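You operate a simulated robot arm through the tools that you are given. There is no shell and no other tool. Be economical: measure what you need, move in short steps, check, and stop when the job is done.

Carry out the task below with a simulated robot arm. There is one attempt and no reset: what you move stays moved.

Task
Take the white brush from the wooden bench top and leave it on top of the grey block there. Take the green pad and put it on the middle of the table. Shut the right door of the tall black cabinet. Shut the bottom drawer of the blue cabinet. The order is free.
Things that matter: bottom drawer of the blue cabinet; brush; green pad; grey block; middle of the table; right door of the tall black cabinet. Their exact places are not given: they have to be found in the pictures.

The check looks at the end state, three seconds after you hand in, the way a careful person would. Anything else that was tipped, shoved, dropped, spilled or broken makes it a failure.

Robot
A 7-joint arm with a two-finger parallel gripper on a trunk, on a base that drives. Base frame: it is fixed to the floor where the robot stands at the start and does not move with it; the origin is under the middle of the robot, x ahead of it, y to its left, z up; the surface under the hand at the start is at about z = 0.86. Readings come in m, degrees, newtons and seconds.
With the tool pointing down near the work surface it reaches from about 0.34 to 0.76 m from the robot's upright axis, wherever it stands. Its first joint turns from -115.0 to 115.0 degrees. Places, roughly: bottom drawer of the blue cabinet [-4.5, -0.5, 0.2]; brush [0.5, 0, 0.75]; green pad (10x7x5 cm) [0.9, -2.9, 1]; grey block (10x6x5 cm) [0.7, 0.2, 0.9]; middle of the table [-1.9, -1.6, 0.9]; right door of the tall black cabinet [-4.4, -0.9, 0.9]. Payload 3.91 kg.
The tool frame sits at the grasp point between the pads (the TCP): z along the fingers, y along the line on which they close. The tips reach 0.03 m beyond it. Largest opening 0.11 m; finger width 0.02, thickness 0.01; the body of the gripper, 0.048 by 0.112 m, starts 0.055 m behind the TCP.
Orientation is that of the tool frame in the base frame, as [roll, pitch, yaw] about the fixed x, y, z axes, in that order (R = Rz(yaw) Ry(pitch) Rx(roll)). With the fingers straight down and closing along the base's y, the tool's x points along the base's -x, its y along +y and its z along -z.

Tools
- The arm moves only by the tool arm_command. Its argument "steps" is a list of rows, each a list of 2 entries, a list of its own where there are three numbers: the shift along the base's x, y, z in m, then the turn, a rotation vector about the base's x, y, z in degrees. In form: [[[x, y, z], [wx, wy, wz]], ...]. A call has 1 to 12 rows; each row shifts and turns the commanded pose from where the row before left it. "hand" is the finger opening in m, from 0 to 0.11, set as the call begins (left out, the last holds). Each row takes 0.2 s and may step no farther than 0.05 m and 8.6 degrees from the row before; otherwise, or with a gripper value out of range, the whole call is refused. A pose out of reach is approached as far as the arm can. The call stops where the force on the tool passes 40 N (or 10 N more than at its start, if that is more) or the arm is blocked; 0.2 s more then pass. The fingers move at their own pace (about 0.108 m/s each) and stop on an object; they squeeze with about 33 N. The grip force told is the motor's: it shows also when the fingers shut on nothing. Time passes only in rows, and 0.2 s behind the last, so rows that do not move let the fingers close. The reply holds the time, the measured pose of the TCP, the force on the tool along the base axes, the opening and the grip force, in the units named above and with some noise, with the torque about the TCP (base axes, N m) and any sound that the robot's microphone picked up.
- Cameras (640 x 400 px; columns grow to the right, rows downward): "scene" is now at [0.0136, 0.1355, 1.657]; the picture's right is [-0.25, -0.97, 0.00], its down [-0.75, 0.19, -0.63] and it looks along [0.61, -0.16, -0.77] (base axes); focal length 253 px, centre (320, 200). "wrist" rides on the gripper at [0.072, 0.017, -0.103] in the tool frame; the picture's right is [-0.23, 0.97, 0.00], its down [-0.76, -0.18, -0.62] and it looks along [-0.61, -0.14, 0.78] (tool axes); focal length 222 px, centre (320, 200).
- grab_frame(camera): a new picture of that camera. It takes no simulated time.
- move_column(by): slides the trunk up (or, below 0, down) by that many m; the arm and the scene camera ride with it, the base frame stays. It gives what a move gives, with no picture.
- steer(legs): drives the robot by 1 to 6 legs, each [ahead, turn to the left] in m and degrees, along the robot's own axes; the way and the turn of a leg run together, so that a leg with both is an arc; at most 1.5 m and 180 degrees a leg. The arm and the cameras ride along, it lands a little off, and it stops where it bumps. It gives what a move gives.
- head_to(pan, tilt): turns the head with the scene camera to pan (to the left, within 155 degrees either way) and tilt (down, from -29 to 69), counted from straight ahead of the robot. It gives what a move gives.
- probe_pixels(camera, pixels): for up to 12 pixels [column, row] of the newest picture of that camera ("zoom" is the newest enlarged one), the place [x, y, z] in the base frame of the surface seen there, good to about 0.002 m. It takes no simulated time.
- zoom(camera, box): a new picture of the part [left, top, right, bottom] of that camera's present view, enlarged. It takes no simulated time.
- job_done(): hands the job in; it is judged then, once.

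Work in short steps. Measure before you move; look again where a grasp or a placing could have gone wrong, and mend it. You have 110 turns and 90 pictures in all, those below and enlarged ones among them. Open the gripper and draw the arm clear of the work before you hand the job in, unless the task says otherwise; then end with one line.

The tools are called after ">>>" as name(argument=value, ...) on one line, values as JSON. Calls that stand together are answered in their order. arm_command: Moves the arm, as the interface text tells. Its arguments: {"type":"object","properties":{"steps":{"type":"array"},"hand":{"type":"number"}},"required":["steps"]} The other tools are called the same way: move_column (by) slides the trunk up or down; steer (legs) drives the base; head_to (pan, tilt) turns the head that bears the scene camera; grab_frame (camera) takes a picture; probe_pixels (camera, pixels) gives the place of the surface under pixels of a picture; zoom (camera, box) takes an enlarged picture of a part of a camera's view; job_done () hands the job in.

At the start:

```text
time_s: 0.0
ee_pos: [0.5434, 0.005, 1.1678]
tool_rot: [179.9, 0.0, 179.9]
ft_force: [-0.3, -0.3, 0.1]
torque: [-0.01, 0.01, 0.03]
opening: 0.1099
gripper_force: 0.0
trunk travel left (down, up): [-0.775, 0.215]
robot x, y, heading: [-0.004, 0.003, -0.1]
head pan, tilt: [-14.5, 50.7]
```

scene: 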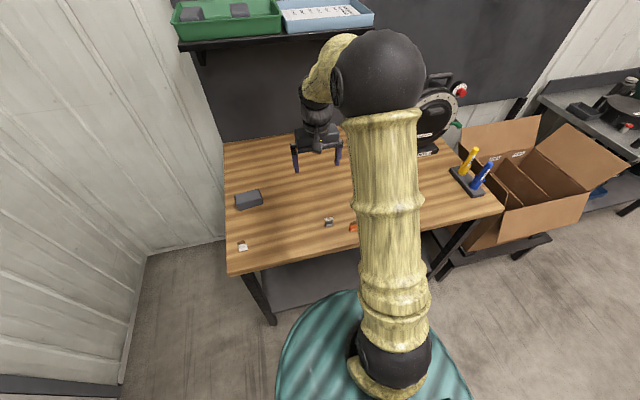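
wrist: 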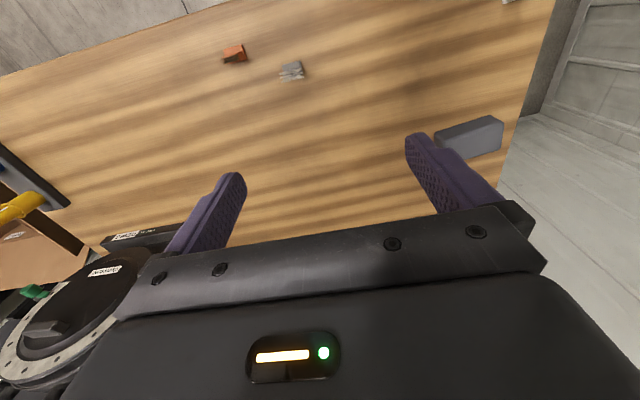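

The bench shows a grey block near (248,199) and small items at (243,246), (328,221), (353,227). I zoom in on them to find the white brush.

>>> zoom(camera="scene", box=[220, 170, 380, 270])

>>> probe_pixels(camera="scene", pixels=[[243, 246], [328, 221], [353, 227], [248, 195], [236, 197], [261, 190], [300, 220]])

>>> zoom(camera="wrist", box=[200, 0, 540, 190])

```text
4.00 times, centred on (300, 220) of scene
```

zoom: 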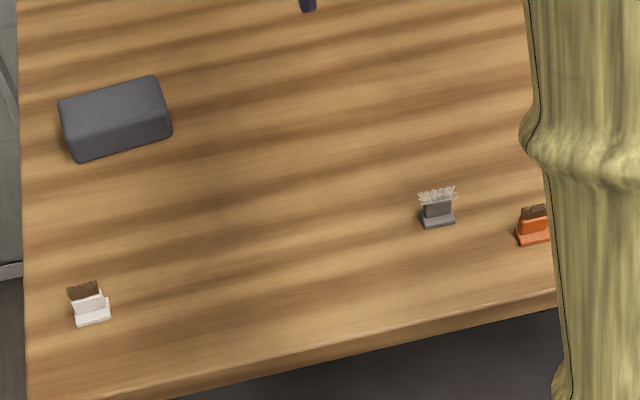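

```text
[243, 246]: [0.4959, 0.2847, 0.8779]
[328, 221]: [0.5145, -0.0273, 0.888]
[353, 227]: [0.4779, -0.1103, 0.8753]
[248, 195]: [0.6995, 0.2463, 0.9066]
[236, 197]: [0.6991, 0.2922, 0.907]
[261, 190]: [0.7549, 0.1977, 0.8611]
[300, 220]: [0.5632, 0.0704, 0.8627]
```

```text
1.88 times, centred on (370, 95) of wrist
```

zoom: 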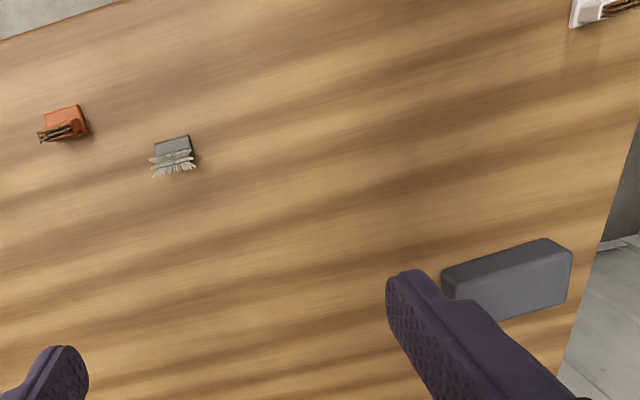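

The white-bodied brush with brown bristles is at (243,246), about (0.496, 0.285). I zoom tightly to measure its shape.

>>> zoom(camera="scene", box=[227, 236, 259, 256])

>>> probe_pixels(camera="zoom", pixels=[[238, 108], [330, 100], [260, 230], [385, 275], [275, 310], [350, 130], [340, 200], [380, 240], [300, 150], [320, 180], [275, 150], [400, 215]])

```text
16.00 times, centred on (243, 246) of scene
```

zoom: 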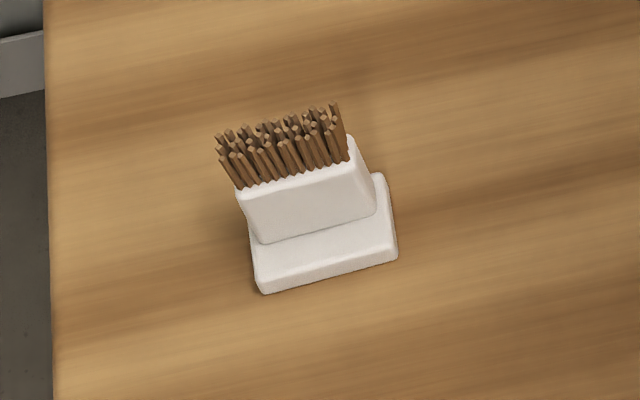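

```text
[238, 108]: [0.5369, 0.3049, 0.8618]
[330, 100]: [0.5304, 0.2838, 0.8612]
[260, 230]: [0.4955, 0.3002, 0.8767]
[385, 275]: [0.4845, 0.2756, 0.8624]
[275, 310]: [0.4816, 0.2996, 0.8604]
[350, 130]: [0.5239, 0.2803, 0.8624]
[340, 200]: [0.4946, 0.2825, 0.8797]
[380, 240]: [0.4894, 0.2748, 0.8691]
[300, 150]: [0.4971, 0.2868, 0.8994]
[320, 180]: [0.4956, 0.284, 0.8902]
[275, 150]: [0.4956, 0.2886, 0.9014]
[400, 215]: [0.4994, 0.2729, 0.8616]
```

The brush stands on its base plate, about 29 mm wide along y, centre near y = 0.287. I move above it and look with the wrist camera.

>>> arm_command(steps=[[[-0.006, 0.035, -0.018], [0, 0, 0]], [[-0.006, 0.035, -0.018], [0, 0, 0]], [[-0.006, 0.035, -0.018], [0, 0, 0]], [[-0.006, 0.035, -0.018], [0, 0, 0]], [[-0.006, 0.035, -0.018], [0, 0, 0]], [[-0.006, 0.035, -0.018], [0, 0, 0]], [[-0.006, 0.035, -0.018], [0, 0, 0]], [[-0.003, 0.037, -0.018], [0, 0, 0]], [[0, 0, 0], [0, 0, 0]]], hand=0.11)

>>> grab_frame(camera="wrist")

```text
time_s: 2.0
ee_pos: [0.4978, 0.2882, 1.0245]
tool_rot: [-180.0, 0.0, 179.9]
ft_force: [0.3, -0.9, -0.6]
torque: [0.04, 0.01, 0.0]
opening: 0.11
gripper_force: 0.1
trunk travel left (down, up): [-0.775, 0.215]
robot x, y, heading: [0.0008, 0.0029, -0.2]
head pan, tilt: [-14.5, 50.7]
```

```text
84 pictures are left
```

wrist: 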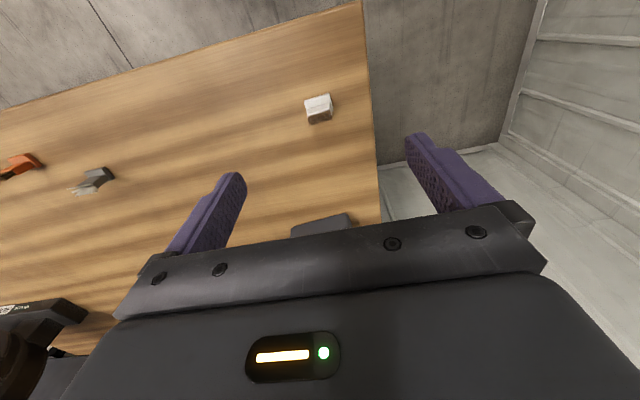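

The brush appears at (318,108). I zoom on it to measure its top footprint.

>>> zoom(camera="wrist", box=[286, 88, 350, 128])

>>> probe_pixels(camera="zoom", pixels=[[200, 120], [440, 60], [320, 130], [220, 200], [450, 170], [330, 220], [340, 260], [300, 310], [480, 250], [240, 340], [210, 270]])

```text
10.00 times, centred on (318, 108) of wrist
```

zoom: 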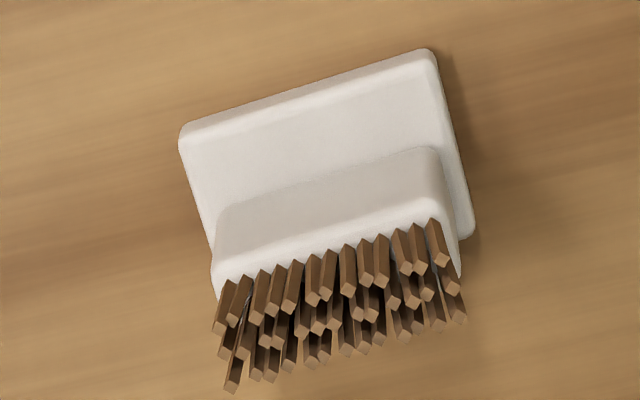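

```text
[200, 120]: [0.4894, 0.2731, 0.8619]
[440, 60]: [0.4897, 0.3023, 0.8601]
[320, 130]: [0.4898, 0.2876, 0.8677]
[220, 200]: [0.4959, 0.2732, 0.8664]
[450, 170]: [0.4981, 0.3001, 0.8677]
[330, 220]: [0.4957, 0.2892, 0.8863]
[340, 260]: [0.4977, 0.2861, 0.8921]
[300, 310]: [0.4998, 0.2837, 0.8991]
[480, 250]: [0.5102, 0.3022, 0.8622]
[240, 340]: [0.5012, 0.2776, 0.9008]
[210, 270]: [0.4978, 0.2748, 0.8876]
```

Brush base spans x 0.487–0.512, y 0.273–0.302, with its body above z = 0.868. I go down to TCP z ≈ 0.901 and then close.

>>> arm_command(steps=[[[0.001, -0.0005, -0.03], [0, 0, 0]], [[0.001, -0.0005, -0.03], [0, 0, 0]], [[0, 0, -0.03], [0, 0, 0]], [[0, 0, -0.02], [0, 0, 0]], [[0, 0, -0.0135], [0, 0, 0]], [[0, 0, 0], [0, 0, 0]]], hand=0.07)

>>> arm_command(steps=[[[0, 0, 0], [0, 0, 0]], [[0, 0, 0], [0, 0, 0]], [[0, 0, 0], [0, 0, 0]]], hand=0.0)

>>> grab_frame(camera="wrist")

```text
time_s: 3.4
ee_pos: [0.4992, 0.2865, 0.8984]
tool_rot: [180.0, 0.0, 180.0]
ft_force: [-0.1, 0.3, 0.4]
torque: [0.0, 0.0, 0.0]
opening: 0.0699
gripper_force: 0.1
trunk travel left (down, up): [-0.775, 0.215]
robot x, y, heading: [-0.0012, 0.0028, 0.1]
head pan, tilt: [-14.5, 50.7]
```

```text
time_s: 4.2
ee_pos: [0.4993, 0.2868, 0.8998]
tool_rot: [180.0, 0.0, -180.0]
ft_force: [0.3, -0.2, 0.8]
torque: [0.01, 0.01, -0.01]
opening: 0.0242
gripper_force: 33.0
trunk travel left (down, up): [-0.775, 0.215]
robot x, y, heading: [0.0006, 0.0004, 0.2]
head pan, tilt: [-14.5, 50.7]
```

```text
82 pictures are left
```

wrist: 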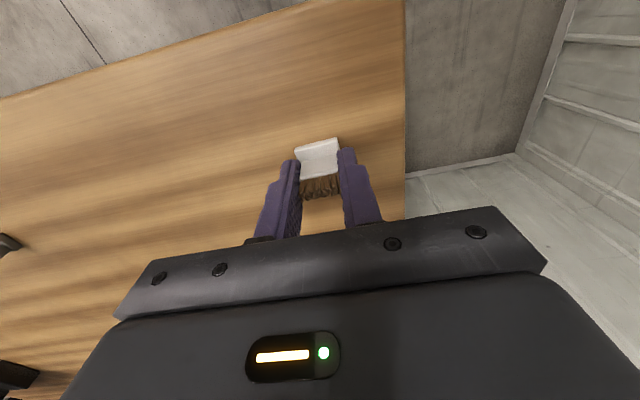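

Held (opening 24 mm, 33 N). I lift it and look at the block to find its top corners.

>>> arm_command(steps=[[[0, 0, 0.03], [0, 0, 0]], [[0, 0, 0.04], [0, 0, 0]], [[0, 0, 0.04], [0, 0, 0]], [[0, 0, 0], [0, 0, 0]]])

>>> zoom(camera="scene", box=[208, 170, 288, 220])

>>> probe_pixels(camera="zoom", pixels=[[230, 190], [400, 150], [420, 200], [250, 240], [320, 190], [330, 170], [380, 160], [260, 200], [250, 215], [410, 180], [415, 240], [260, 300]])

```text
time_s: 5.2
ee_pos: [0.5003, 0.2853, 1.0109]
tool_rot: [-179.9, -0.1, -179.9]
ft_force: [0.2, -0.4, -0.4]
torque: [-0.03, 0.03, -0.01]
opening: 0.0242
gripper_force: 33.1
trunk travel left (down, up): [-0.775, 0.215]
robot x, y, heading: [0.0032, 0.0007, 0.0]
head pan, tilt: [-14.5, 50.7]
```

```text
8.00 times, centred on (248, 195) of scene
```

zoom: 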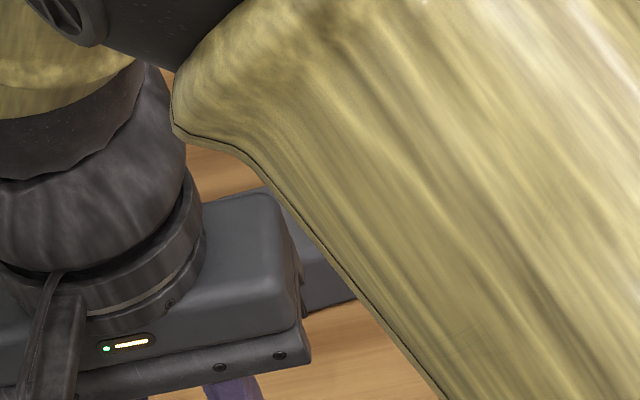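

```text
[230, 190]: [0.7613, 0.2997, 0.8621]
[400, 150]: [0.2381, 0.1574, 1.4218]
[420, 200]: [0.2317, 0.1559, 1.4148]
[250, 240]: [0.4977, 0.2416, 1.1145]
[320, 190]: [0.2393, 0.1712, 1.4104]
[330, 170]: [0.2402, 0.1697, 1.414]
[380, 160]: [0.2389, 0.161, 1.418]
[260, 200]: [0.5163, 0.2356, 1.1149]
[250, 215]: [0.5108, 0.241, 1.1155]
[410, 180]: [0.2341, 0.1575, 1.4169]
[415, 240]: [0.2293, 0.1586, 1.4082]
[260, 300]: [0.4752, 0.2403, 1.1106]
```

The block is hidden by the arm; I move above it (brush bottom at about 1.0) and use the wrist camera.

>>> arm_command(steps=[[[0.03, -0.007, 0.01], [0, 0, 0]], [[0.035, -0.007, 0.01], [0, 0, 0]], [[0.035, -0.007, 0.01], [0, 0, 0]], [[0.035, -0.007, 0.01], [0, 0, 0]], [[0.035, -0.007, 0], [0, 0, 0]], [[0.02, 0, 0], [0, 0, 0]], [[0, 0, 0], [0, 0, 0]]])

>>> grab_frame(camera="wrist")

```text
time_s: 6.8
ee_pos: [0.689, 0.2511, 1.0495]
tool_rot: [179.9, 0.0, 179.9]
ft_force: [-0.2, 0.2, 0.3]
torque: [0.01, 0.01, -0.01]
opening: 0.0243
gripper_force: 33.0
trunk travel left (down, up): [-0.775, 0.215]
robot x, y, heading: [0.0001, 0.0035, -0.0]
head pan, tilt: [-14.5, 50.7]
```

```text
80 pictures are left
```

wrist: 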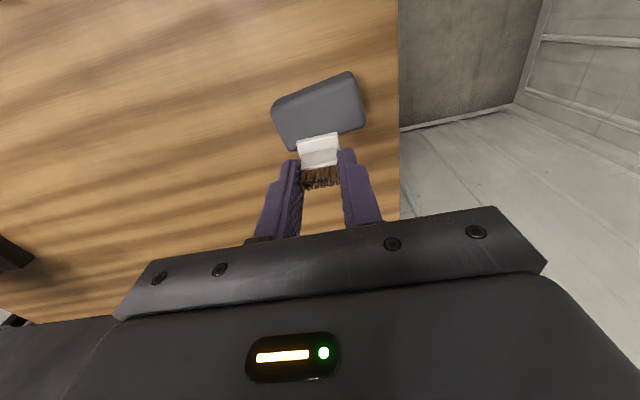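

The block shows at (275–365, 73–150) with the brush base over its far side. I probe its top.

>>> probe_pixels(camera="wrist", pixels=[[276, 106], [349, 78], [289, 143], [361, 121], [320, 110], [318, 92], [282, 120], [354, 100], [345, 128], [305, 112], [366, 125], [286, 148]])

```text
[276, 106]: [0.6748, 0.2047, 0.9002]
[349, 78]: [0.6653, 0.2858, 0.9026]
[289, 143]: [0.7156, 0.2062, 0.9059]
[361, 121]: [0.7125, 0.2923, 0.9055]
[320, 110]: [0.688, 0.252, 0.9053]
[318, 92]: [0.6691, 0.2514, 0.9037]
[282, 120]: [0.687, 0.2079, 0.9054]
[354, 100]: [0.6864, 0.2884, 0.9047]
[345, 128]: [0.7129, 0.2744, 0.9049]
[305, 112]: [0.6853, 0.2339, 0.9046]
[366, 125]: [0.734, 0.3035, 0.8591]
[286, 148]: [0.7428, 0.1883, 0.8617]
```

Block top is at z 0.9055, centre about (0.694, 0.249). I lower the brush there: brush bottom is 38 mm below the TCP, so target TCP z ≈ 0.945.

>>> arm_command(steps=[[[0.004, -0.002, -0.03], [0, 0, 0]], [[0, 0, -0.03], [0, 0, 0]], [[0, 0, -0.025], [0, 0, 0]], [[0, 0, -0.012], [0, 0, 0]], [[0, 0, -0.005], [0, 0, 0]], [[0, 0, 0], [0, 0, 0]]])

>>> zoom(camera="wrist", box=[240, 60, 400, 200])

```text
time_s: 8.2
ee_pos: [0.6953, 0.2504, 0.9525]
tool_rot: [179.8, 0.5, 179.9]
ft_force: [2.1, 1.5, 23.1]
torque: [0.05, -0.02, 0.02]
opening: 0.0243
gripper_force: 33.3
trunk travel left (down, up): [-0.775, 0.215]
robot x, y, heading: [0.0011, -0.0008, -0.1]
head pan, tilt: [-14.5, 50.7]
```

```text
2.86 times, centred on (320, 130) of wrist
```

zoom: 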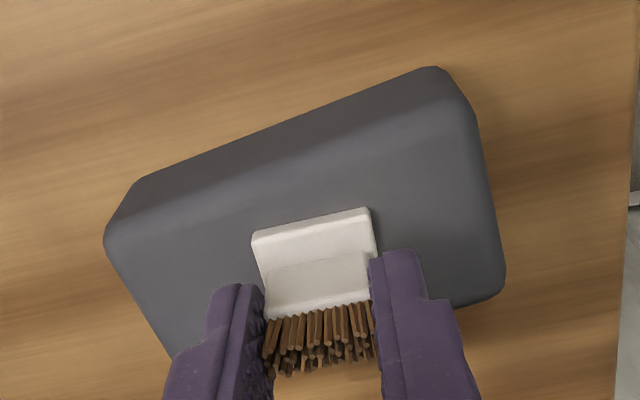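

Contact at 23 N, slightly higher than expected. I check the brush's base and the block's edges.

>>> probe_pixels(camera="zoom", pixels=[[255, 240], [365, 212], [310, 235], [310, 290], [280, 205], [200, 200], [440, 90], [480, 250], [170, 330], [450, 285], [420, 140], [380, 215]])

```text
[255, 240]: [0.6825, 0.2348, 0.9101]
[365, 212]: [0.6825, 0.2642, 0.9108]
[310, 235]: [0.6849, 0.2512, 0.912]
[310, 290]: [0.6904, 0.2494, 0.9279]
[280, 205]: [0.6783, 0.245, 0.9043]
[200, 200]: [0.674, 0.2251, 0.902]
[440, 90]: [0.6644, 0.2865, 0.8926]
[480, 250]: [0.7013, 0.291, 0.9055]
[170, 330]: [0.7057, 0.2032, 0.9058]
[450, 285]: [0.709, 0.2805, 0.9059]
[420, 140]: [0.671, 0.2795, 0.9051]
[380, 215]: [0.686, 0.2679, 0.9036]
```

The plate rests on the block (plate top 0.912, block top 0.905), well within its top. I ease the pressure, open, and rise.

>>> arm_command(steps=[[[0, 0, 0.003], [0, 0, 0]], [[0, 0, 0], [0, 0, 0]]])

>>> arm_command(steps=[[[0, 0, 0], [0, 0, 0]], [[0, 0, 0], [0, 0, 0]], [[0, 0, 0.02], [0, 0, 0]], [[0, 0, 0.04], [0, 0, 0]], [[0, 0, 0.05], [0, 0, 0]], [[0, 0, 0.05], [0, 0, 0]], [[0, 0, 0], [0, 0, 0]]], hand=0.08)

>>> zoom(camera="wrist", box=[200, 40, 440, 190])

```text
time_s: 8.8
ee_pos: [0.6939, 0.2488, 0.9527]
tool_rot: [180.0, 0.0, 179.9]
ft_force: [2.6, 1.9, 15.3]
torque: [0.09, -0.13, 0.0]
opening: 0.0241
gripper_force: 33.2
trunk travel left (down, up): [-0.775, 0.215]
robot x, y, heading: [0.0012, 0.0026, -0.1]
head pan, tilt: [-14.5, 50.7]
```

```text
time_s: 10.4
ee_pos: [0.693, 0.2511, 1.1081]
tool_rot: [180.0, -0.1, -180.0]
ft_force: [-0.5, -0.5, -0.7]
torque: [0.04, 0.01, 0.0]
opening: 0.0799
gripper_force: 0.2
trunk travel left (down, up): [-0.775, 0.215]
robot x, y, heading: [-0.0011, 0.0008, -0.1]
head pan, tilt: [-14.5, 50.7]
```

```text
2.67 times, centred on (320, 115) of wrist
```

zoom: 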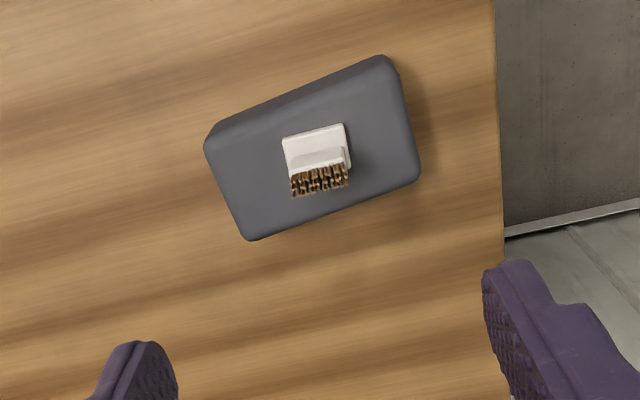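

The brush stands on the block. I draw the arm back high and look around to the right for the pad.

>>> arm_command(steps=[[[-0.02, -0.03, 0.04], [0, 0, 0]], [[-0.03, -0.035, 0.03], [0, 0, 0]], [[-0.035, -0.035, 0.02], [0, 0, 0]], [[-0.035, -0.035, 0], [0, 0, 0]], [[-0.035, -0.035, 0], [0, 0, 0]], [[-0.035, -0.035, 0], [0, 0, 0]], [[-0.035, -0.035, 0], [0, 0, 0]], [[-0.04, 0, 0], [0, 0, 0]], [[-0.02, 0, 0], [0, 0, 0]]])

>>> head_to(pan=-75, tilt=25)

>>> grab_frame(camera="scene")

>>> head_to(pan=-145, tilt=20)

>>> grab_frame(camera="scene")

```text
refused: row 1 steps farther than a row can; nothing moved
```

```text
time_s: 11.7
ee_pos: [0.6922, 0.2516, 1.1094]
tool_rot: [-180.0, -0.1, 180.0]
ft_force: [0.4, -0.1, -0.2]
torque: [0.02, -0.04, 0.0]
opening: 0.0802
gripper_force: 0.0
trunk travel left (down, up): [-0.775, 0.215]
robot x, y, heading: [-0.0014, 0.0008, -0.1]
head pan, tilt: [-75.0, 25.0]
```

```text
77 pictures are left
```

scene: 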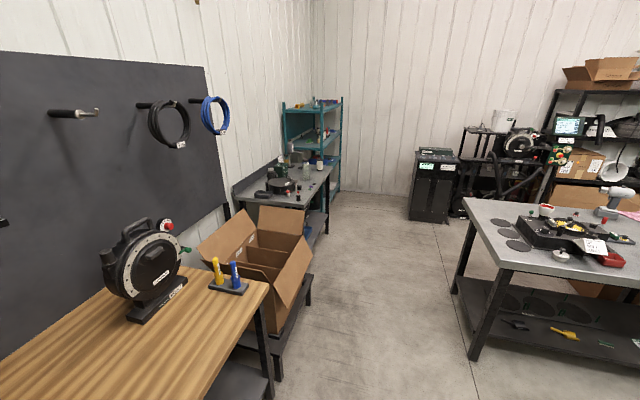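

```text
time_s: 13.1
ee_pos: [0.692, 0.2514, 1.1081]
tool_rot: [180.0, 0.0, -180.0]
ft_force: [-0.5, -0.4, 0.7]
torque: [-0.01, 0.0, 0.01]
opening: 0.0802
gripper_force: 0.1
trunk travel left (down, up): [-0.775, 0.215]
robot x, y, heading: [-0.0002, 0.0006, 0.0]
head pan, tilt: [-145.0, 20.0]
```

```text
76 pictures are left
```

scene: 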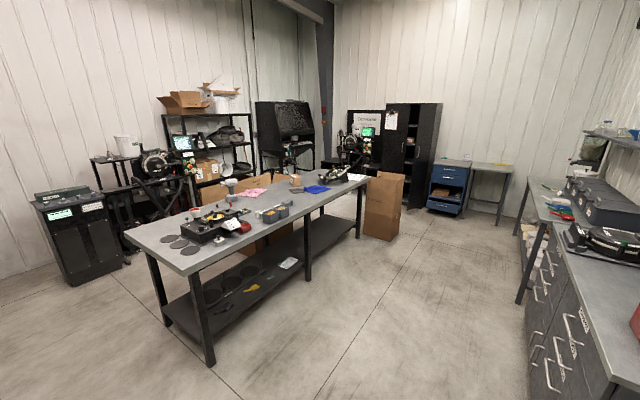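

The pad should be around the grey bench/teal shelf in the first view; first I probe the table and cabinet here for floor layout.

>>> probe_pixels(camera="scene", pixels=[[130, 235], [183, 272], [365, 180], [290, 215], [447, 185], [435, 207], [205, 360], [380, 235], [520, 300], [430, 130], [420, 205], [55, 280]])

>>> zoom(camera="scene", box=[320, 90, 520, 230])

>>> zoom(camera="scene", box=[120, 160, 380, 300])

>>> head_to(pan=-75, tilt=25)

>>> zoom(camera="scene", box=[220, 80, 380, 240])

```text
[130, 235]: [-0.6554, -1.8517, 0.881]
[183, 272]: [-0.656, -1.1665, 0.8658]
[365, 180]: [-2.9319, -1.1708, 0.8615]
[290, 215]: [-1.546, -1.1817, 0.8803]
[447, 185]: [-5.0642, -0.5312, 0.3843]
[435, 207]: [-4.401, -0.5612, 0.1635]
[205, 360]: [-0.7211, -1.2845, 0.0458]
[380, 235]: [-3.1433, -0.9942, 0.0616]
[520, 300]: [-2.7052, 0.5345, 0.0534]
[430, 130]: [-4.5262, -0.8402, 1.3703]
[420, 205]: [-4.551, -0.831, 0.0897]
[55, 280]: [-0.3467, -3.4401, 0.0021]
```

```text
2.86 times, centred on (420, 160) of scene
```

zoom: 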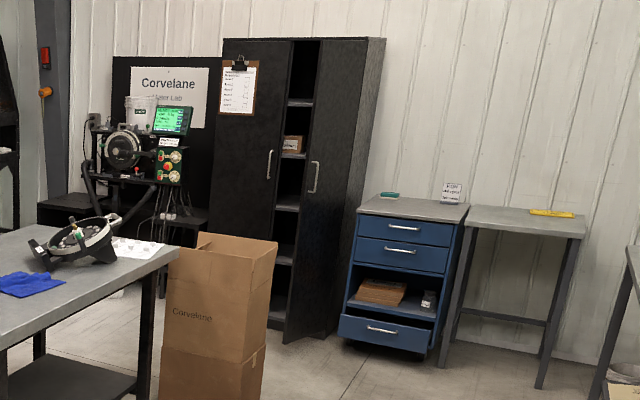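

```text
2.46 times, centred on (250, 230) of scene
```

zoom: 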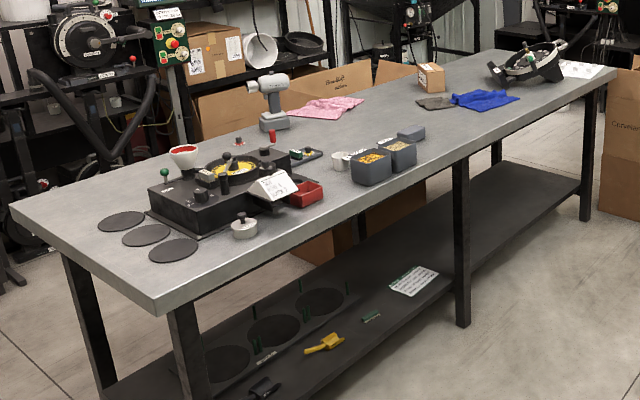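

```text
time_s: 14.5
ee_pos: [0.6923, 0.2517, 1.1082]
tool_rot: [-180.0, 0.1, 180.0]
ft_force: [-0.3, -0.7, 0.1]
torque: [-0.01, -0.02, 0.01]
opening: 0.0799
gripper_force: 0.1
trunk travel left (down, up): [-0.775, 0.215]
robot x, y, heading: [0.0015, 0.0, -0.1]
head pan, tilt: [-75.0, 25.0]
```

```text
2.50 times, centred on (300, 160) of scene
```

zoom: 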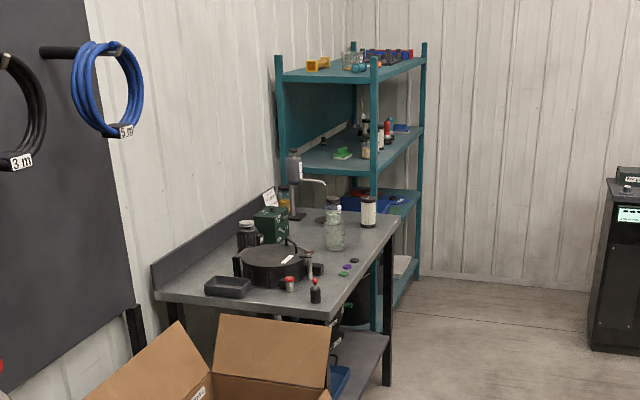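

A green thing shows on the teal shelf's middle level at zoom (342,153), and other items around it; I probe these and the shelf.

>>> probe_pixels(camera="zoom", pixels=[[342, 153], [318, 170], [400, 128], [345, 274], [375, 75], [280, 90], [372, 340], [365, 220], [386, 380], [330, 315], [330, 385], [500, 330]])

>>> zoom(camera="scene", box=[285, 90, 349, 130])

```text
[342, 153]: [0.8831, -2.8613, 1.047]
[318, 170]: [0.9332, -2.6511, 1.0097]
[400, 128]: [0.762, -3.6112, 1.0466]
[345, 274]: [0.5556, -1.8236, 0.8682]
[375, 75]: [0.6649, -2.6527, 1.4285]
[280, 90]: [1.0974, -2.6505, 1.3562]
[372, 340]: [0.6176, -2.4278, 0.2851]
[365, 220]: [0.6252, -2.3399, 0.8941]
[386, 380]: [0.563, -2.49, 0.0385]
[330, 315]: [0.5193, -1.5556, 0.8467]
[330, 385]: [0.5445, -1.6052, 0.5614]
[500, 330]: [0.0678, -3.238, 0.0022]
```

```text
10.00 times, centred on (317, 110) of scene
```

zoom: 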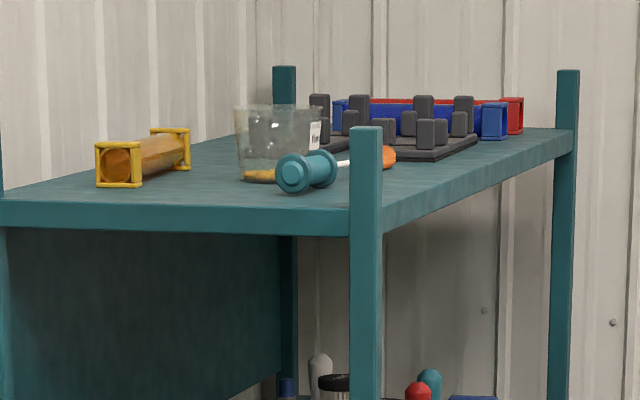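

The pad is on the teal shelf's middle level at about (0.88, −2.86), top z 1.047; the shelf is open toward −x. First I retract the arm high (smaller rows).

>>> arm_command(steps=[[[-0.01, -0.01, 0.04], [0, 0, 0]], [[-0.03, -0.02, 0.03], [0, 0, 0]], [[-0.035, -0.03, 0.01], [0, 0, 0]], [[-0.035, -0.03, 0], [0, 0, 0]], [[-0.035, -0.03, 0], [0, 0, 0]], [[-0.035, -0.03, 0], [0, 0, 0]], [[-0.035, -0.03, 0], [0, 0, 0]], [[-0.035, -0.03, 0], [0, 0, 0]], [[-0.02, -0.03, 0], [0, 0, 0]], [[0, 0, 0], [0, 0, 0]]])

>>> steer(legs=[[-0.08, 0], [0, -90]])

>>> head_to(pan=0, tilt=35)

>>> grab_frame(camera="scene")

```text
time_s: 16.7
ee_pos: [0.4258, 0.0115, 1.1904]
tool_rot: [180.0, 0.0, -179.9]
ft_force: [0.3, -0.8, -0.1]
torque: [0.0, -0.04, 0.01]
opening: 0.0799
gripper_force: 0.1
trunk travel left (down, up): [-0.775, 0.215]
robot x, y, heading: [0.0026, 0.0019, -0.1]
head pan, tilt: [-75.0, 25.0]
```

```text
time_s: 23.3
ee_pos: [-0.0537, -0.4247, 1.191]
tool_rot: [-180.0, -0.1, 92.1]
ft_force: [0.9, 0.0, -0.2]
torque: [0.02, 0.0, 0.02]
opening: 0.08
gripper_force: 0.1
trunk travel left (down, up): [-0.775, 0.215]
robot x, y, heading: [-0.0815, -0.0003, -88.1]
head pan, tilt: [-75.0, 25.0]
```

```text
time_s: 24.8
ee_pos: [-0.0537, -0.4252, 1.1911]
tool_rot: [-179.9, -0.1, 92.1]
ft_force: [-0.5, -0.3, 0.8]
torque: [0.01, 0.0, 0.0]
opening: 0.0802
gripper_force: 0.0
trunk travel left (down, up): [-0.775, 0.215]
robot x, y, heading: [-0.0818, -0.0016, -87.9]
head pan, tilt: [0.0, 35.0]
```

```text
71 pictures are left
```

scene: 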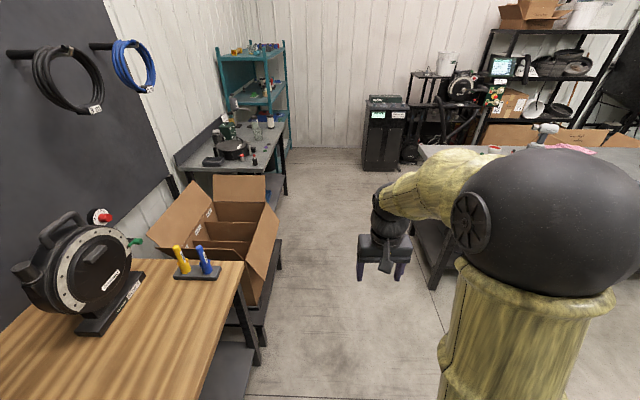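

The corridor ahead is clear. I drive 2.85 m to be level with the pad, then turn left to face the shelf and look.

>>> steer(legs=[[1.4, -2], [1.45, 0]])

>>> steer(legs=[[0, 90]])

>>> head_to(pan=0, tilt=40)

>>> grab_frame(camera="scene")

```text
time_s: 40.7
ee_pos: [-0.0817, -3.2296, 1.1909]
tool_rot: [179.9, 0.0, 89.2]
ft_force: [0.1, -0.6, 0.6]
torque: [0.03, 0.01, 0.0]
opening: 0.0801
gripper_force: 0.1
trunk travel left (down, up): [-0.775, 0.215]
robot x, y, heading: [-0.0916, -2.8021, -90.6]
head pan, tilt: [0.0, 35.0]
```

```text
time_s: 46.6
ee_pos: [0.3393, -2.8054, 1.191]
tool_rot: [-180.0, 0.0, 178.3]
ft_force: [0.0, -0.3, -1.1]
torque: [0.02, 0.02, 0.0]
opening: 0.08
gripper_force: 0.1
trunk travel left (down, up): [-0.775, 0.215]
robot x, y, heading: [-0.0845, -2.8001, -1.7]
head pan, tilt: [0.0, 35.0]
```

```text
time_s: 47.3
ee_pos: [0.3397, -2.805, 1.1919]
tool_rot: [180.0, 0.0, 178.2]
ft_force: [0.3, 0.1, 0.2]
torque: [-0.01, 0.01, 0.0]
opening: 0.08
gripper_force: 0.1
trunk travel left (down, up): [-0.775, 0.215]
robot x, y, heading: [-0.0834, -2.8007, -1.5]
head pan, tilt: [0.0, 40.0]
```

```text
70 pictures are left
```

scene: 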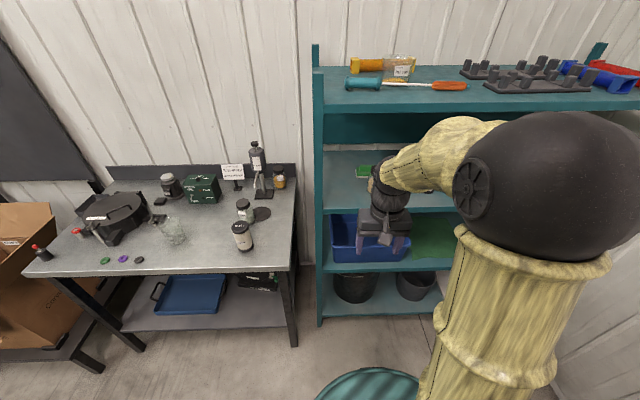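

The pad is at (365,172), partly hidden by the arm. I'll reach in with the tool tilted forward and the wrist camera on top, so I first flip the tool 180° about vertical here in free space.

>>> arm_command(steps=[[[0, 0, 0], [0, 0, 8.2]], [[0, 0, 0], [0, 0, 8.2]], [[0, 0, 0], [0, 0, 8.2]], [[0, 0, 0], [0, 0, 8.2]], [[0, 0, 0], [0, 0, 8.2]], [[0, 0, 0], [0, 0, 8.2]], [[0, 0, 0], [0, 0, 8.2]], [[0, 0, 0], [0, 0, 8.2]], [[0, 0, 0], [0, 0, 8.2]], [[0, 0, 0], [0, 0, 8.2]], [[0, 0, 0], [0, 0, 8.2]]])

>>> arm_command(steps=[[[0, 0, 0], [0, 0, 8.2]], [[0, 0, 0], [0, 0, 8.2]], [[0, 0, 0], [0, 0, 8.2]], [[0, 0, 0], [0, 0, 8.2]], [[0, 0, 0], [0, 0, 8.2]], [[0, 0, 0], [0, 0, 8.2]], [[0, 0, 0], [0, 0, 8.2]], [[0, 0, 0], [0, 0, 8.2]], [[0, 0, 0], [0, 0, 8.2]], [[0, 0, 0], [0, 0, 8.2]], [[0, 0, 0], [0, 0, 8.2]]])

>>> move_column(by=-0.3)

>>> grab_frame(camera="scene")

```text
time_s: 49.7
ee_pos: [0.3395, -2.8058, 1.1909]
tool_rot: [180.0, 0.0, -91.5]
ft_force: [0.0, -0.6, 0.8]
torque: [0.04, 0.0, -0.02]
opening: 0.08
gripper_force: 0.1
trunk travel left (down, up): [-0.775, 0.215]
robot x, y, heading: [-0.0861, -2.8041, -1.6]
head pan, tilt: [0.0, 40.0]
```

```text
time_s: 52.1
ee_pos: [0.3397, -2.8048, 1.1905]
tool_rot: [180.0, -0.1, -1.2]
ft_force: [-0.3, 0.0, -0.5]
torque: [-0.01, 0.0, 0.02]
opening: 0.0799
gripper_force: 0.0
trunk travel left (down, up): [-0.775, 0.215]
robot x, y, heading: [-0.0841, -2.8043, -1.6]
head pan, tilt: [0.0, 40.0]
```

```text
time_s: 55.1
ee_pos: [0.3408, -2.8041, 0.891]
tool_rot: [180.0, 0.0, -1.3]
ft_force: [0.5, -0.3, 0.5]
torque: [0.03, -0.02, 0.0]
opening: 0.0801
gripper_force: 0.0
trunk travel left (down, up): [-0.475, 0.515]
robot x, y, heading: [-0.0883, -2.8047, -1.6]
head pan, tilt: [0.0, 40.0]
```

```text
69 pictures are left
```

scene: 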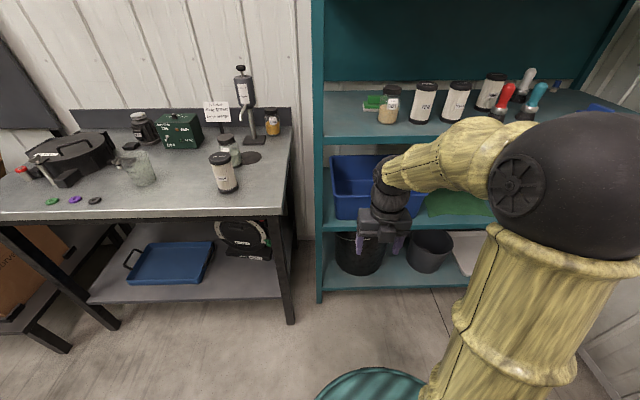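

Now the pad is visible at (375,102), with jars to its right. I zoom and measure.

>>> zoom(camera="scene", box=[320, 80, 448, 160])

>>> probe_pixels(camera="zoom", pixels=[[230, 85], [215, 105], [220, 125], [285, 115], [300, 78], [325, 150], [350, 190], [385, 190], [350, 60], [210, 230], [210, 280], [480, 190]])

```text
5.00 times, centred on (384, 120) of scene
```

zoom: 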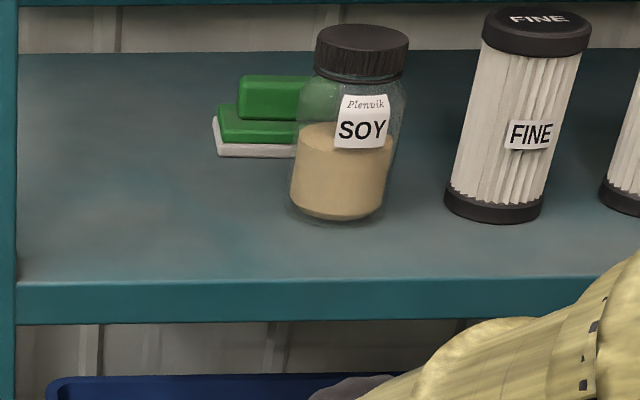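

```text
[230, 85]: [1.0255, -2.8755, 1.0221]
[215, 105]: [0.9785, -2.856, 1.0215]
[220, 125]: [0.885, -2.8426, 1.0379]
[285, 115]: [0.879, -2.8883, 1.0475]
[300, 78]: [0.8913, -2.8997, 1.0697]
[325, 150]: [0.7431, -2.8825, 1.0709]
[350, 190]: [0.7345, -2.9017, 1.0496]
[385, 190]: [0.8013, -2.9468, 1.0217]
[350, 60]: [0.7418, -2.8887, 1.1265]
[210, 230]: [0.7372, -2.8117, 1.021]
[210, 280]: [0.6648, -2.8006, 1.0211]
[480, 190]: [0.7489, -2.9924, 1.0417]
```

The pad (7×10×5 cm, about x 0.88–0.95, y −2.84…−2.94, on shelf z 1.021) has a jar in front of it at x≈0.76. I'll grip it across x from above-left: undo 90° of yaw and tilt the tool about x by 40°, here in free space.

>>> arm_command(steps=[[[0, 0, 0.02], [0, 0, -8.2]], [[0, 0, 0.02], [0, 0, -8.2]], [[0, 0, 0.02], [0, 0, -8.2]], [[0, 0, 0.02], [0, 0, -8.2]], [[0, 0, 0.02], [0, 0, -8.2]], [[0, 0, 0.02], [0, 0, -8.2]], [[0, 0, 0.02], [0, 0, -8.2]], [[0, 0, 0.02], [0, 0, -8.2]], [[0, 0, 0.02], [0, 0, -8.2]], [[0, 0, 0.02], [0, 0, -8.2]], [[0, 0, 0.02], [0, 0, -6.8]]])

>>> arm_command(steps=[[[0, 0, 0.0], [-8, 0, 0]], [[0, 0, 0.0], [-8, 0, 0]], [[0, 0, 0.0], [-8, 0, 0]], [[0, 0, 0.0], [-8, 0, 0]], [[0, 0, 0.0], [-8, 0, 0]], [[0, 0, 0], [0, 0, 0]]])

>>> grab_frame(camera="scene")

```text
time_s: 57.5
ee_pos: [0.3397, -2.8053, 1.1114]
tool_rot: [-180.0, 0.0, -90.2]
ft_force: [-0.5, -0.7, 0.9]
torque: [0.02, -0.01, 0.03]
opening: 0.08
gripper_force: 0.0
trunk travel left (down, up): [-0.475, 0.515]
robot x, y, heading: [-0.0853, -2.8016, -1.5]
head pan, tilt: [0.0, 40.0]
```

```text
time_s: 58.9
ee_pos: [0.3412, -2.805, 1.1115]
tool_rot: [-179.8, -40.1, -90.1]
ft_force: [0.2, 0.4, 0.1]
torque: [-0.03, 0.01, 0.01]
opening: 0.08
gripper_force: 0.0
trunk travel left (down, up): [-0.475, 0.515]
robot x, y, heading: [-0.0868, -2.8004, -1.8]
head pan, tilt: [0.0, 40.0]
```

```text
67 pictures are left
```

scene: 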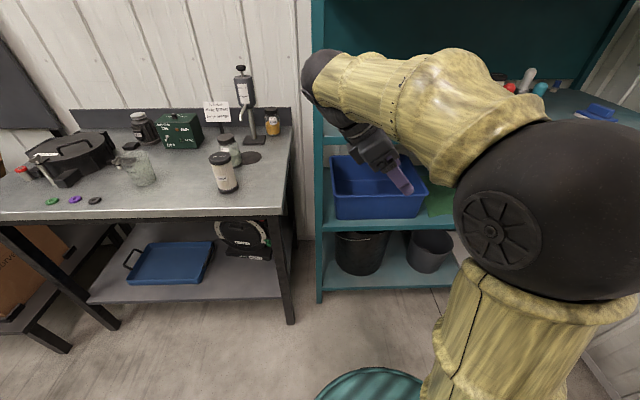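

The tool is tilted as wanted. I probe the wrist/forearm extents and look up at the upper shelf's underside for clearance.

>>> probe_pixels(camera="scene", pixels=[[308, 75], [325, 52], [400, 52], [450, 48], [345, 100], [365, 135], [405, 190], [350, 60], [440, 165], [320, 95]])

>>> head_to(pan=0, tilt=5)

>>> grab_frame(camera="scene")

```text
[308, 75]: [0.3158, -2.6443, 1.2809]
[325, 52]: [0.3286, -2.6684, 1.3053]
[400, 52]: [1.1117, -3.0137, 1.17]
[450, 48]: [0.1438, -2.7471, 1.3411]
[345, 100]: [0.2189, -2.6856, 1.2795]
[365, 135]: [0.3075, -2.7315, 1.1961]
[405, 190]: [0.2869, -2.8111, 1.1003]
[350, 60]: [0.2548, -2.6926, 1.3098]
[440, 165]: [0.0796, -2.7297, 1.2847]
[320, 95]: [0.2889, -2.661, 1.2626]
```

```text
time_s: 59.9
ee_pos: [0.3398, -2.8046, 1.1115]
tool_rot: [-179.9, -40.0, -90.2]
ft_force: [-0.7, -0.5, 0.6]
torque: [-0.01, 0.01, -0.01]
opening: 0.0801
gripper_force: 0.1
trunk travel left (down, up): [-0.475, 0.515]
robot x, y, heading: [-0.0892, -2.8048, -1.8]
head pan, tilt: [0.0, 5.0]
```

```text
66 pictures are left
```

scene: 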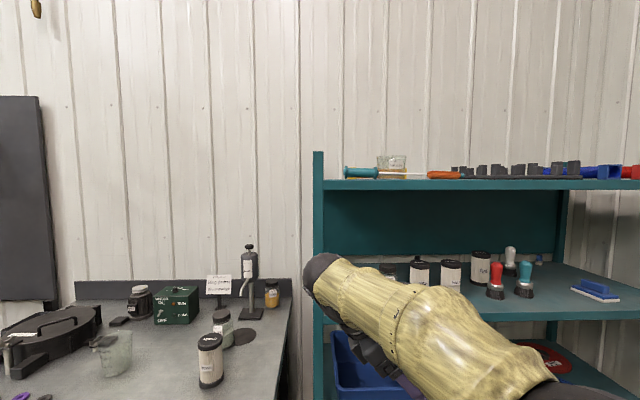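

I probe the upper shelf edge, the left post and jar lids in this frame for clearances, and reduce the tilt to 28° so the wrist is narrower.

>>> probe_pixels(camera="scene", pixels=[[330, 182], [330, 188], [450, 188], [322, 188], [319, 230], [321, 165], [388, 266], [380, 268], [397, 268], [418, 258], [323, 215], [560, 285]])

>>> arm_command(steps=[[[0, 0, 0.0], [6, 0, 0]], [[0, 0, 0.0], [6, 0, 0]], [[0, 0, 0], [0, 0, 0]]], hand=0.02)

>>> head_to(pan=0, tilt=30)

>>> grab_frame(camera="scene")

```text
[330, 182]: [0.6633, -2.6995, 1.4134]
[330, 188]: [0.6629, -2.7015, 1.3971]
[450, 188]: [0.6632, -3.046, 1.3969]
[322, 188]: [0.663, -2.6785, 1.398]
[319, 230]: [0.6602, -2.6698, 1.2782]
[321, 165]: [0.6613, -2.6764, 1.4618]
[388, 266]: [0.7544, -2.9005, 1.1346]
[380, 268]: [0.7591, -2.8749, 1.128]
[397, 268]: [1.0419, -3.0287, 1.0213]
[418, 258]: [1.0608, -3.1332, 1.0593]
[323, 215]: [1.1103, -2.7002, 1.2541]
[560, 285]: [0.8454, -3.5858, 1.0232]
```

```text
time_s: 60.7
ee_pos: [0.34, -2.8053, 1.1117]
tool_rot: [-180.0, -27.9, -90.0]
ft_force: [0.0, 0.1, -0.4]
torque: [0.01, -0.01, 0.01]
opening: 0.0201
gripper_force: 0.0
trunk travel left (down, up): [-0.475, 0.515]
robot x, y, heading: [-0.0839, -2.8001, -1.7]
head pan, tilt: [0.0, 5.0]
```

```text
time_s: 61.6
ee_pos: [0.3408, -2.8049, 1.1116]
tool_rot: [-180.0, -28.0, -90.0]
ft_force: [0.1, -0.3, 0.7]
torque: [-0.04, 0.02, 0.02]
opening: 0.0202
gripper_force: 0.2
trunk travel left (down, up): [-0.475, 0.515]
robot x, y, heading: [-0.0851, -2.8081, -1.6]
head pan, tilt: [0.0, 30.0]
```

```text
65 pictures are left
```

scene: 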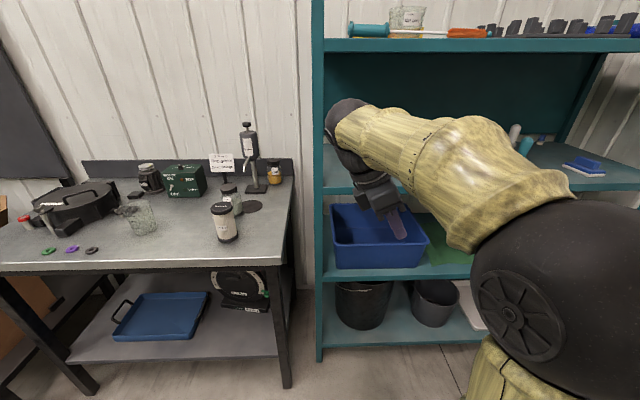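

Upper shelf underside is at z≈1.39, post inner face y≈−2.68. I probe the wrist's outer extents now.

>>> probe_pixels(camera="scene", pixels=[[327, 125], [328, 115], [335, 104], [345, 100], [365, 104], [330, 140], [450, 118], [480, 118], [420, 200], [450, 245]])

```text
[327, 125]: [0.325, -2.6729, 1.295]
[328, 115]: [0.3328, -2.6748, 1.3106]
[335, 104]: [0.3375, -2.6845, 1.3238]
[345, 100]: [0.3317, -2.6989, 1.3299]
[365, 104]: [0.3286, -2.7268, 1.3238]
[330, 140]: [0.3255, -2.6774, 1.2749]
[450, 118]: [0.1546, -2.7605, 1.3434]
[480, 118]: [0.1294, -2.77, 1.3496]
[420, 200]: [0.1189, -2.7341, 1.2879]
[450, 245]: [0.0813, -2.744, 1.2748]
```

Wrist reaches +0.132 in y and +0.22 in z from the TCP, so a passage between jar (y −2.86) and post (−2.68) at TCP y ≈ −2.826 works. I shift the arm −0.035 in y and drive 0.26 m forward.

>>> arm_command(steps=[[[0, -0.018, 0], [0, 0, 0]], [[0, -0.017, 0], [0, 0, 0]], [[0, 0, 0], [0, 0, 0]]])

>>> steer(legs=[[0.26, 1.6]])

>>> grab_frame(camera="scene")

>>> grab_frame(camera="wrist")

```text
time_s: 62.4
ee_pos: [0.3412, -2.8419, 1.1101]
tool_rot: [179.9, -28.1, -90.1]
ft_force: [0.3, 1.3, -0.1]
torque: [0.0, -0.01, -0.02]
opening: 0.0198
gripper_force: 0.1
trunk travel left (down, up): [-0.475, 0.515]
robot x, y, heading: [-0.0875, -2.8043, -1.7]
head pan, tilt: [0.0, 30.0]
```

```text
time_s: 64.5
ee_pos: [0.5996, -2.8314, 1.1099]
tool_rot: [-180.0, -28.0, -88.5]
ft_force: [-0.1, 0.1, 0.8]
torque: [-0.01, -0.04, 0.03]
opening: 0.02
gripper_force: 0.1
trunk travel left (down, up): [-0.475, 0.515]
robot x, y, heading: [0.1729, -2.8067, 0.1]
head pan, tilt: [0.0, 30.0]
```

```text
64 pictures are left
```

scene: 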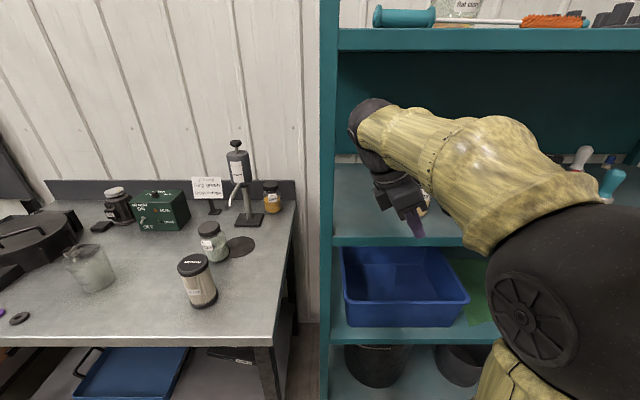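

```text
63 pictures are left
```

wrist: 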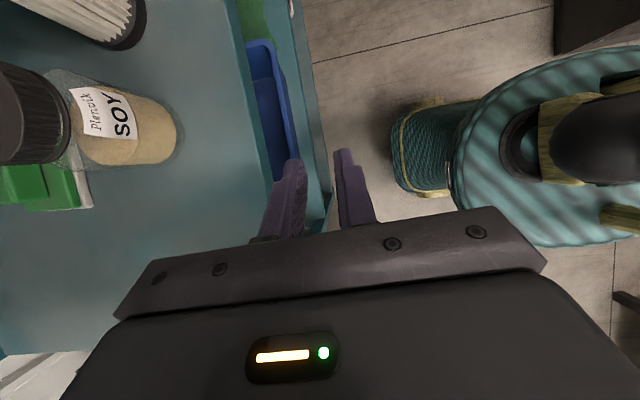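

The wrist camera sees the jar (75–180, 70–165) and the pad's left edge at (90,190). I probe both.

>>> probe_pixels(camera="wrist", pixels=[[140, 160], [110, 160], [170, 150], [178, 125], [60, 150], [30, 160], [88, 200], [60, 208], [50, 205], [20, 205], [200, 200], [40, 180]])

```text
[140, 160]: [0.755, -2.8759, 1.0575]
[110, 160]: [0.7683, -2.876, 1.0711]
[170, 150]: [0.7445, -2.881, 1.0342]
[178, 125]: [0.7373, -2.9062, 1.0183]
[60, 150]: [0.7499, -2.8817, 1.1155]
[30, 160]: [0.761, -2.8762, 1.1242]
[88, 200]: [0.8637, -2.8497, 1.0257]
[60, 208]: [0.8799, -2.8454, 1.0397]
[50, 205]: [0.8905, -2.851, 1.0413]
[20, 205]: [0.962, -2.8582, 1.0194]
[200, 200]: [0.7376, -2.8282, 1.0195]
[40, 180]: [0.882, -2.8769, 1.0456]
```

Jar's near side is y −2.875, pad's near edge y −2.845, its front x ≈ 0.863. I advance at z 1.11 past the jar to x = 0.80.

>>> arm_command(steps=[[[0.03, 0, 0], [0, 0, -1.4]], [[0.03, 0, 0], [0, 0, 0]], [[0.03, 0, 0], [0, 0, 0]], [[0.03, 0, 0], [0, 0, 0]], [[0.03, 0, 0], [0, 0, 0]], [[0.03, 0.0, 0], [0, 0, 0]], [[0.02, 0, 0], [0, 0, 0]], [[0, 0, 0], [0, 0, 0]]])

>>> grab_frame(camera="scene")

>>> grab_frame(camera="wrist")

```text
time_s: 66.3
ee_pos: [0.798, -2.8331, 1.1119]
tool_rot: [-180.0, -28.1, -89.8]
ft_force: [0.4, -0.3, -0.3]
torque: [-0.02, 0.0, 0.03]
opening: 0.02
gripper_force: 0.0
trunk travel left (down, up): [-0.475, 0.515]
robot x, y, heading: [0.1725, -2.8062, 0.0]
head pan, tilt: [0.0, 30.0]
```

```text
62 pictures are left
```

scene: 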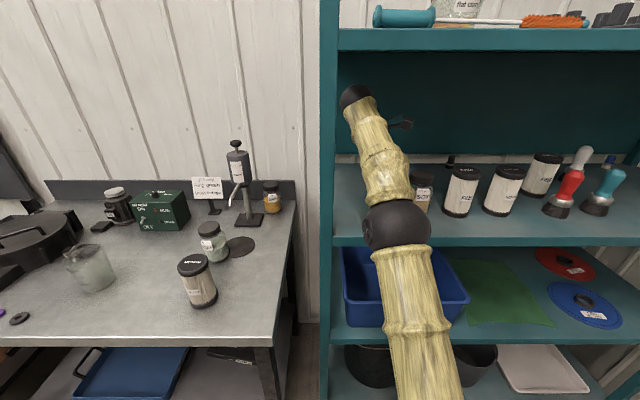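

```text
61 pictures are left
```

wrist: 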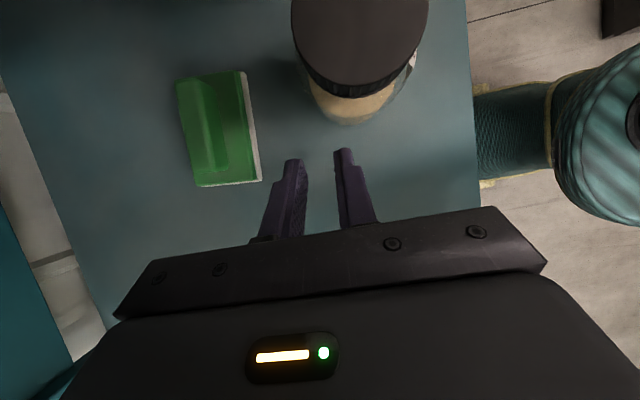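

A clear view of the pad at (178–260, 70–187). I probe its corners and the elbow's place.

>>> probe_pixels(camera="wrist", pixels=[[180, 85], [243, 75], [258, 180], [198, 184], [205, 110], [235, 150], [215, 170], [220, 100], [190, 140], [248, 120], [345, 118], [310, 70]])

>>> probe_pixels(camera="scene", pixels=[[395, 210], [370, 225], [425, 230], [385, 180], [365, 120], [350, 90], [345, 125], [405, 300]])

```text
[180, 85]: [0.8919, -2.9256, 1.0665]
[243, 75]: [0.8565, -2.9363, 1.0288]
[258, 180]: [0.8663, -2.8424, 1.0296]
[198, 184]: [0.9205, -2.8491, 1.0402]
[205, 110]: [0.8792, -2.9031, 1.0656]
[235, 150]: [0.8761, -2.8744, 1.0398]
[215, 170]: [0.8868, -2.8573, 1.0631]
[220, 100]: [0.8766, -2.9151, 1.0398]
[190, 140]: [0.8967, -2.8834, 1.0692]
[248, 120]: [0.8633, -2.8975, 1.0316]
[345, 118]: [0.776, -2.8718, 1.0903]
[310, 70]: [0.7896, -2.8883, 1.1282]
```

```text
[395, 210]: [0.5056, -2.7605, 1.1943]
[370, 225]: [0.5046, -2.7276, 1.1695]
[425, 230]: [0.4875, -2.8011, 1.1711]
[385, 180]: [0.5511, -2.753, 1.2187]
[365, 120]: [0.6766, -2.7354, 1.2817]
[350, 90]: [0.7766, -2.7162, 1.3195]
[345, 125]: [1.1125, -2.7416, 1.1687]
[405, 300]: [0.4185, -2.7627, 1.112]
```

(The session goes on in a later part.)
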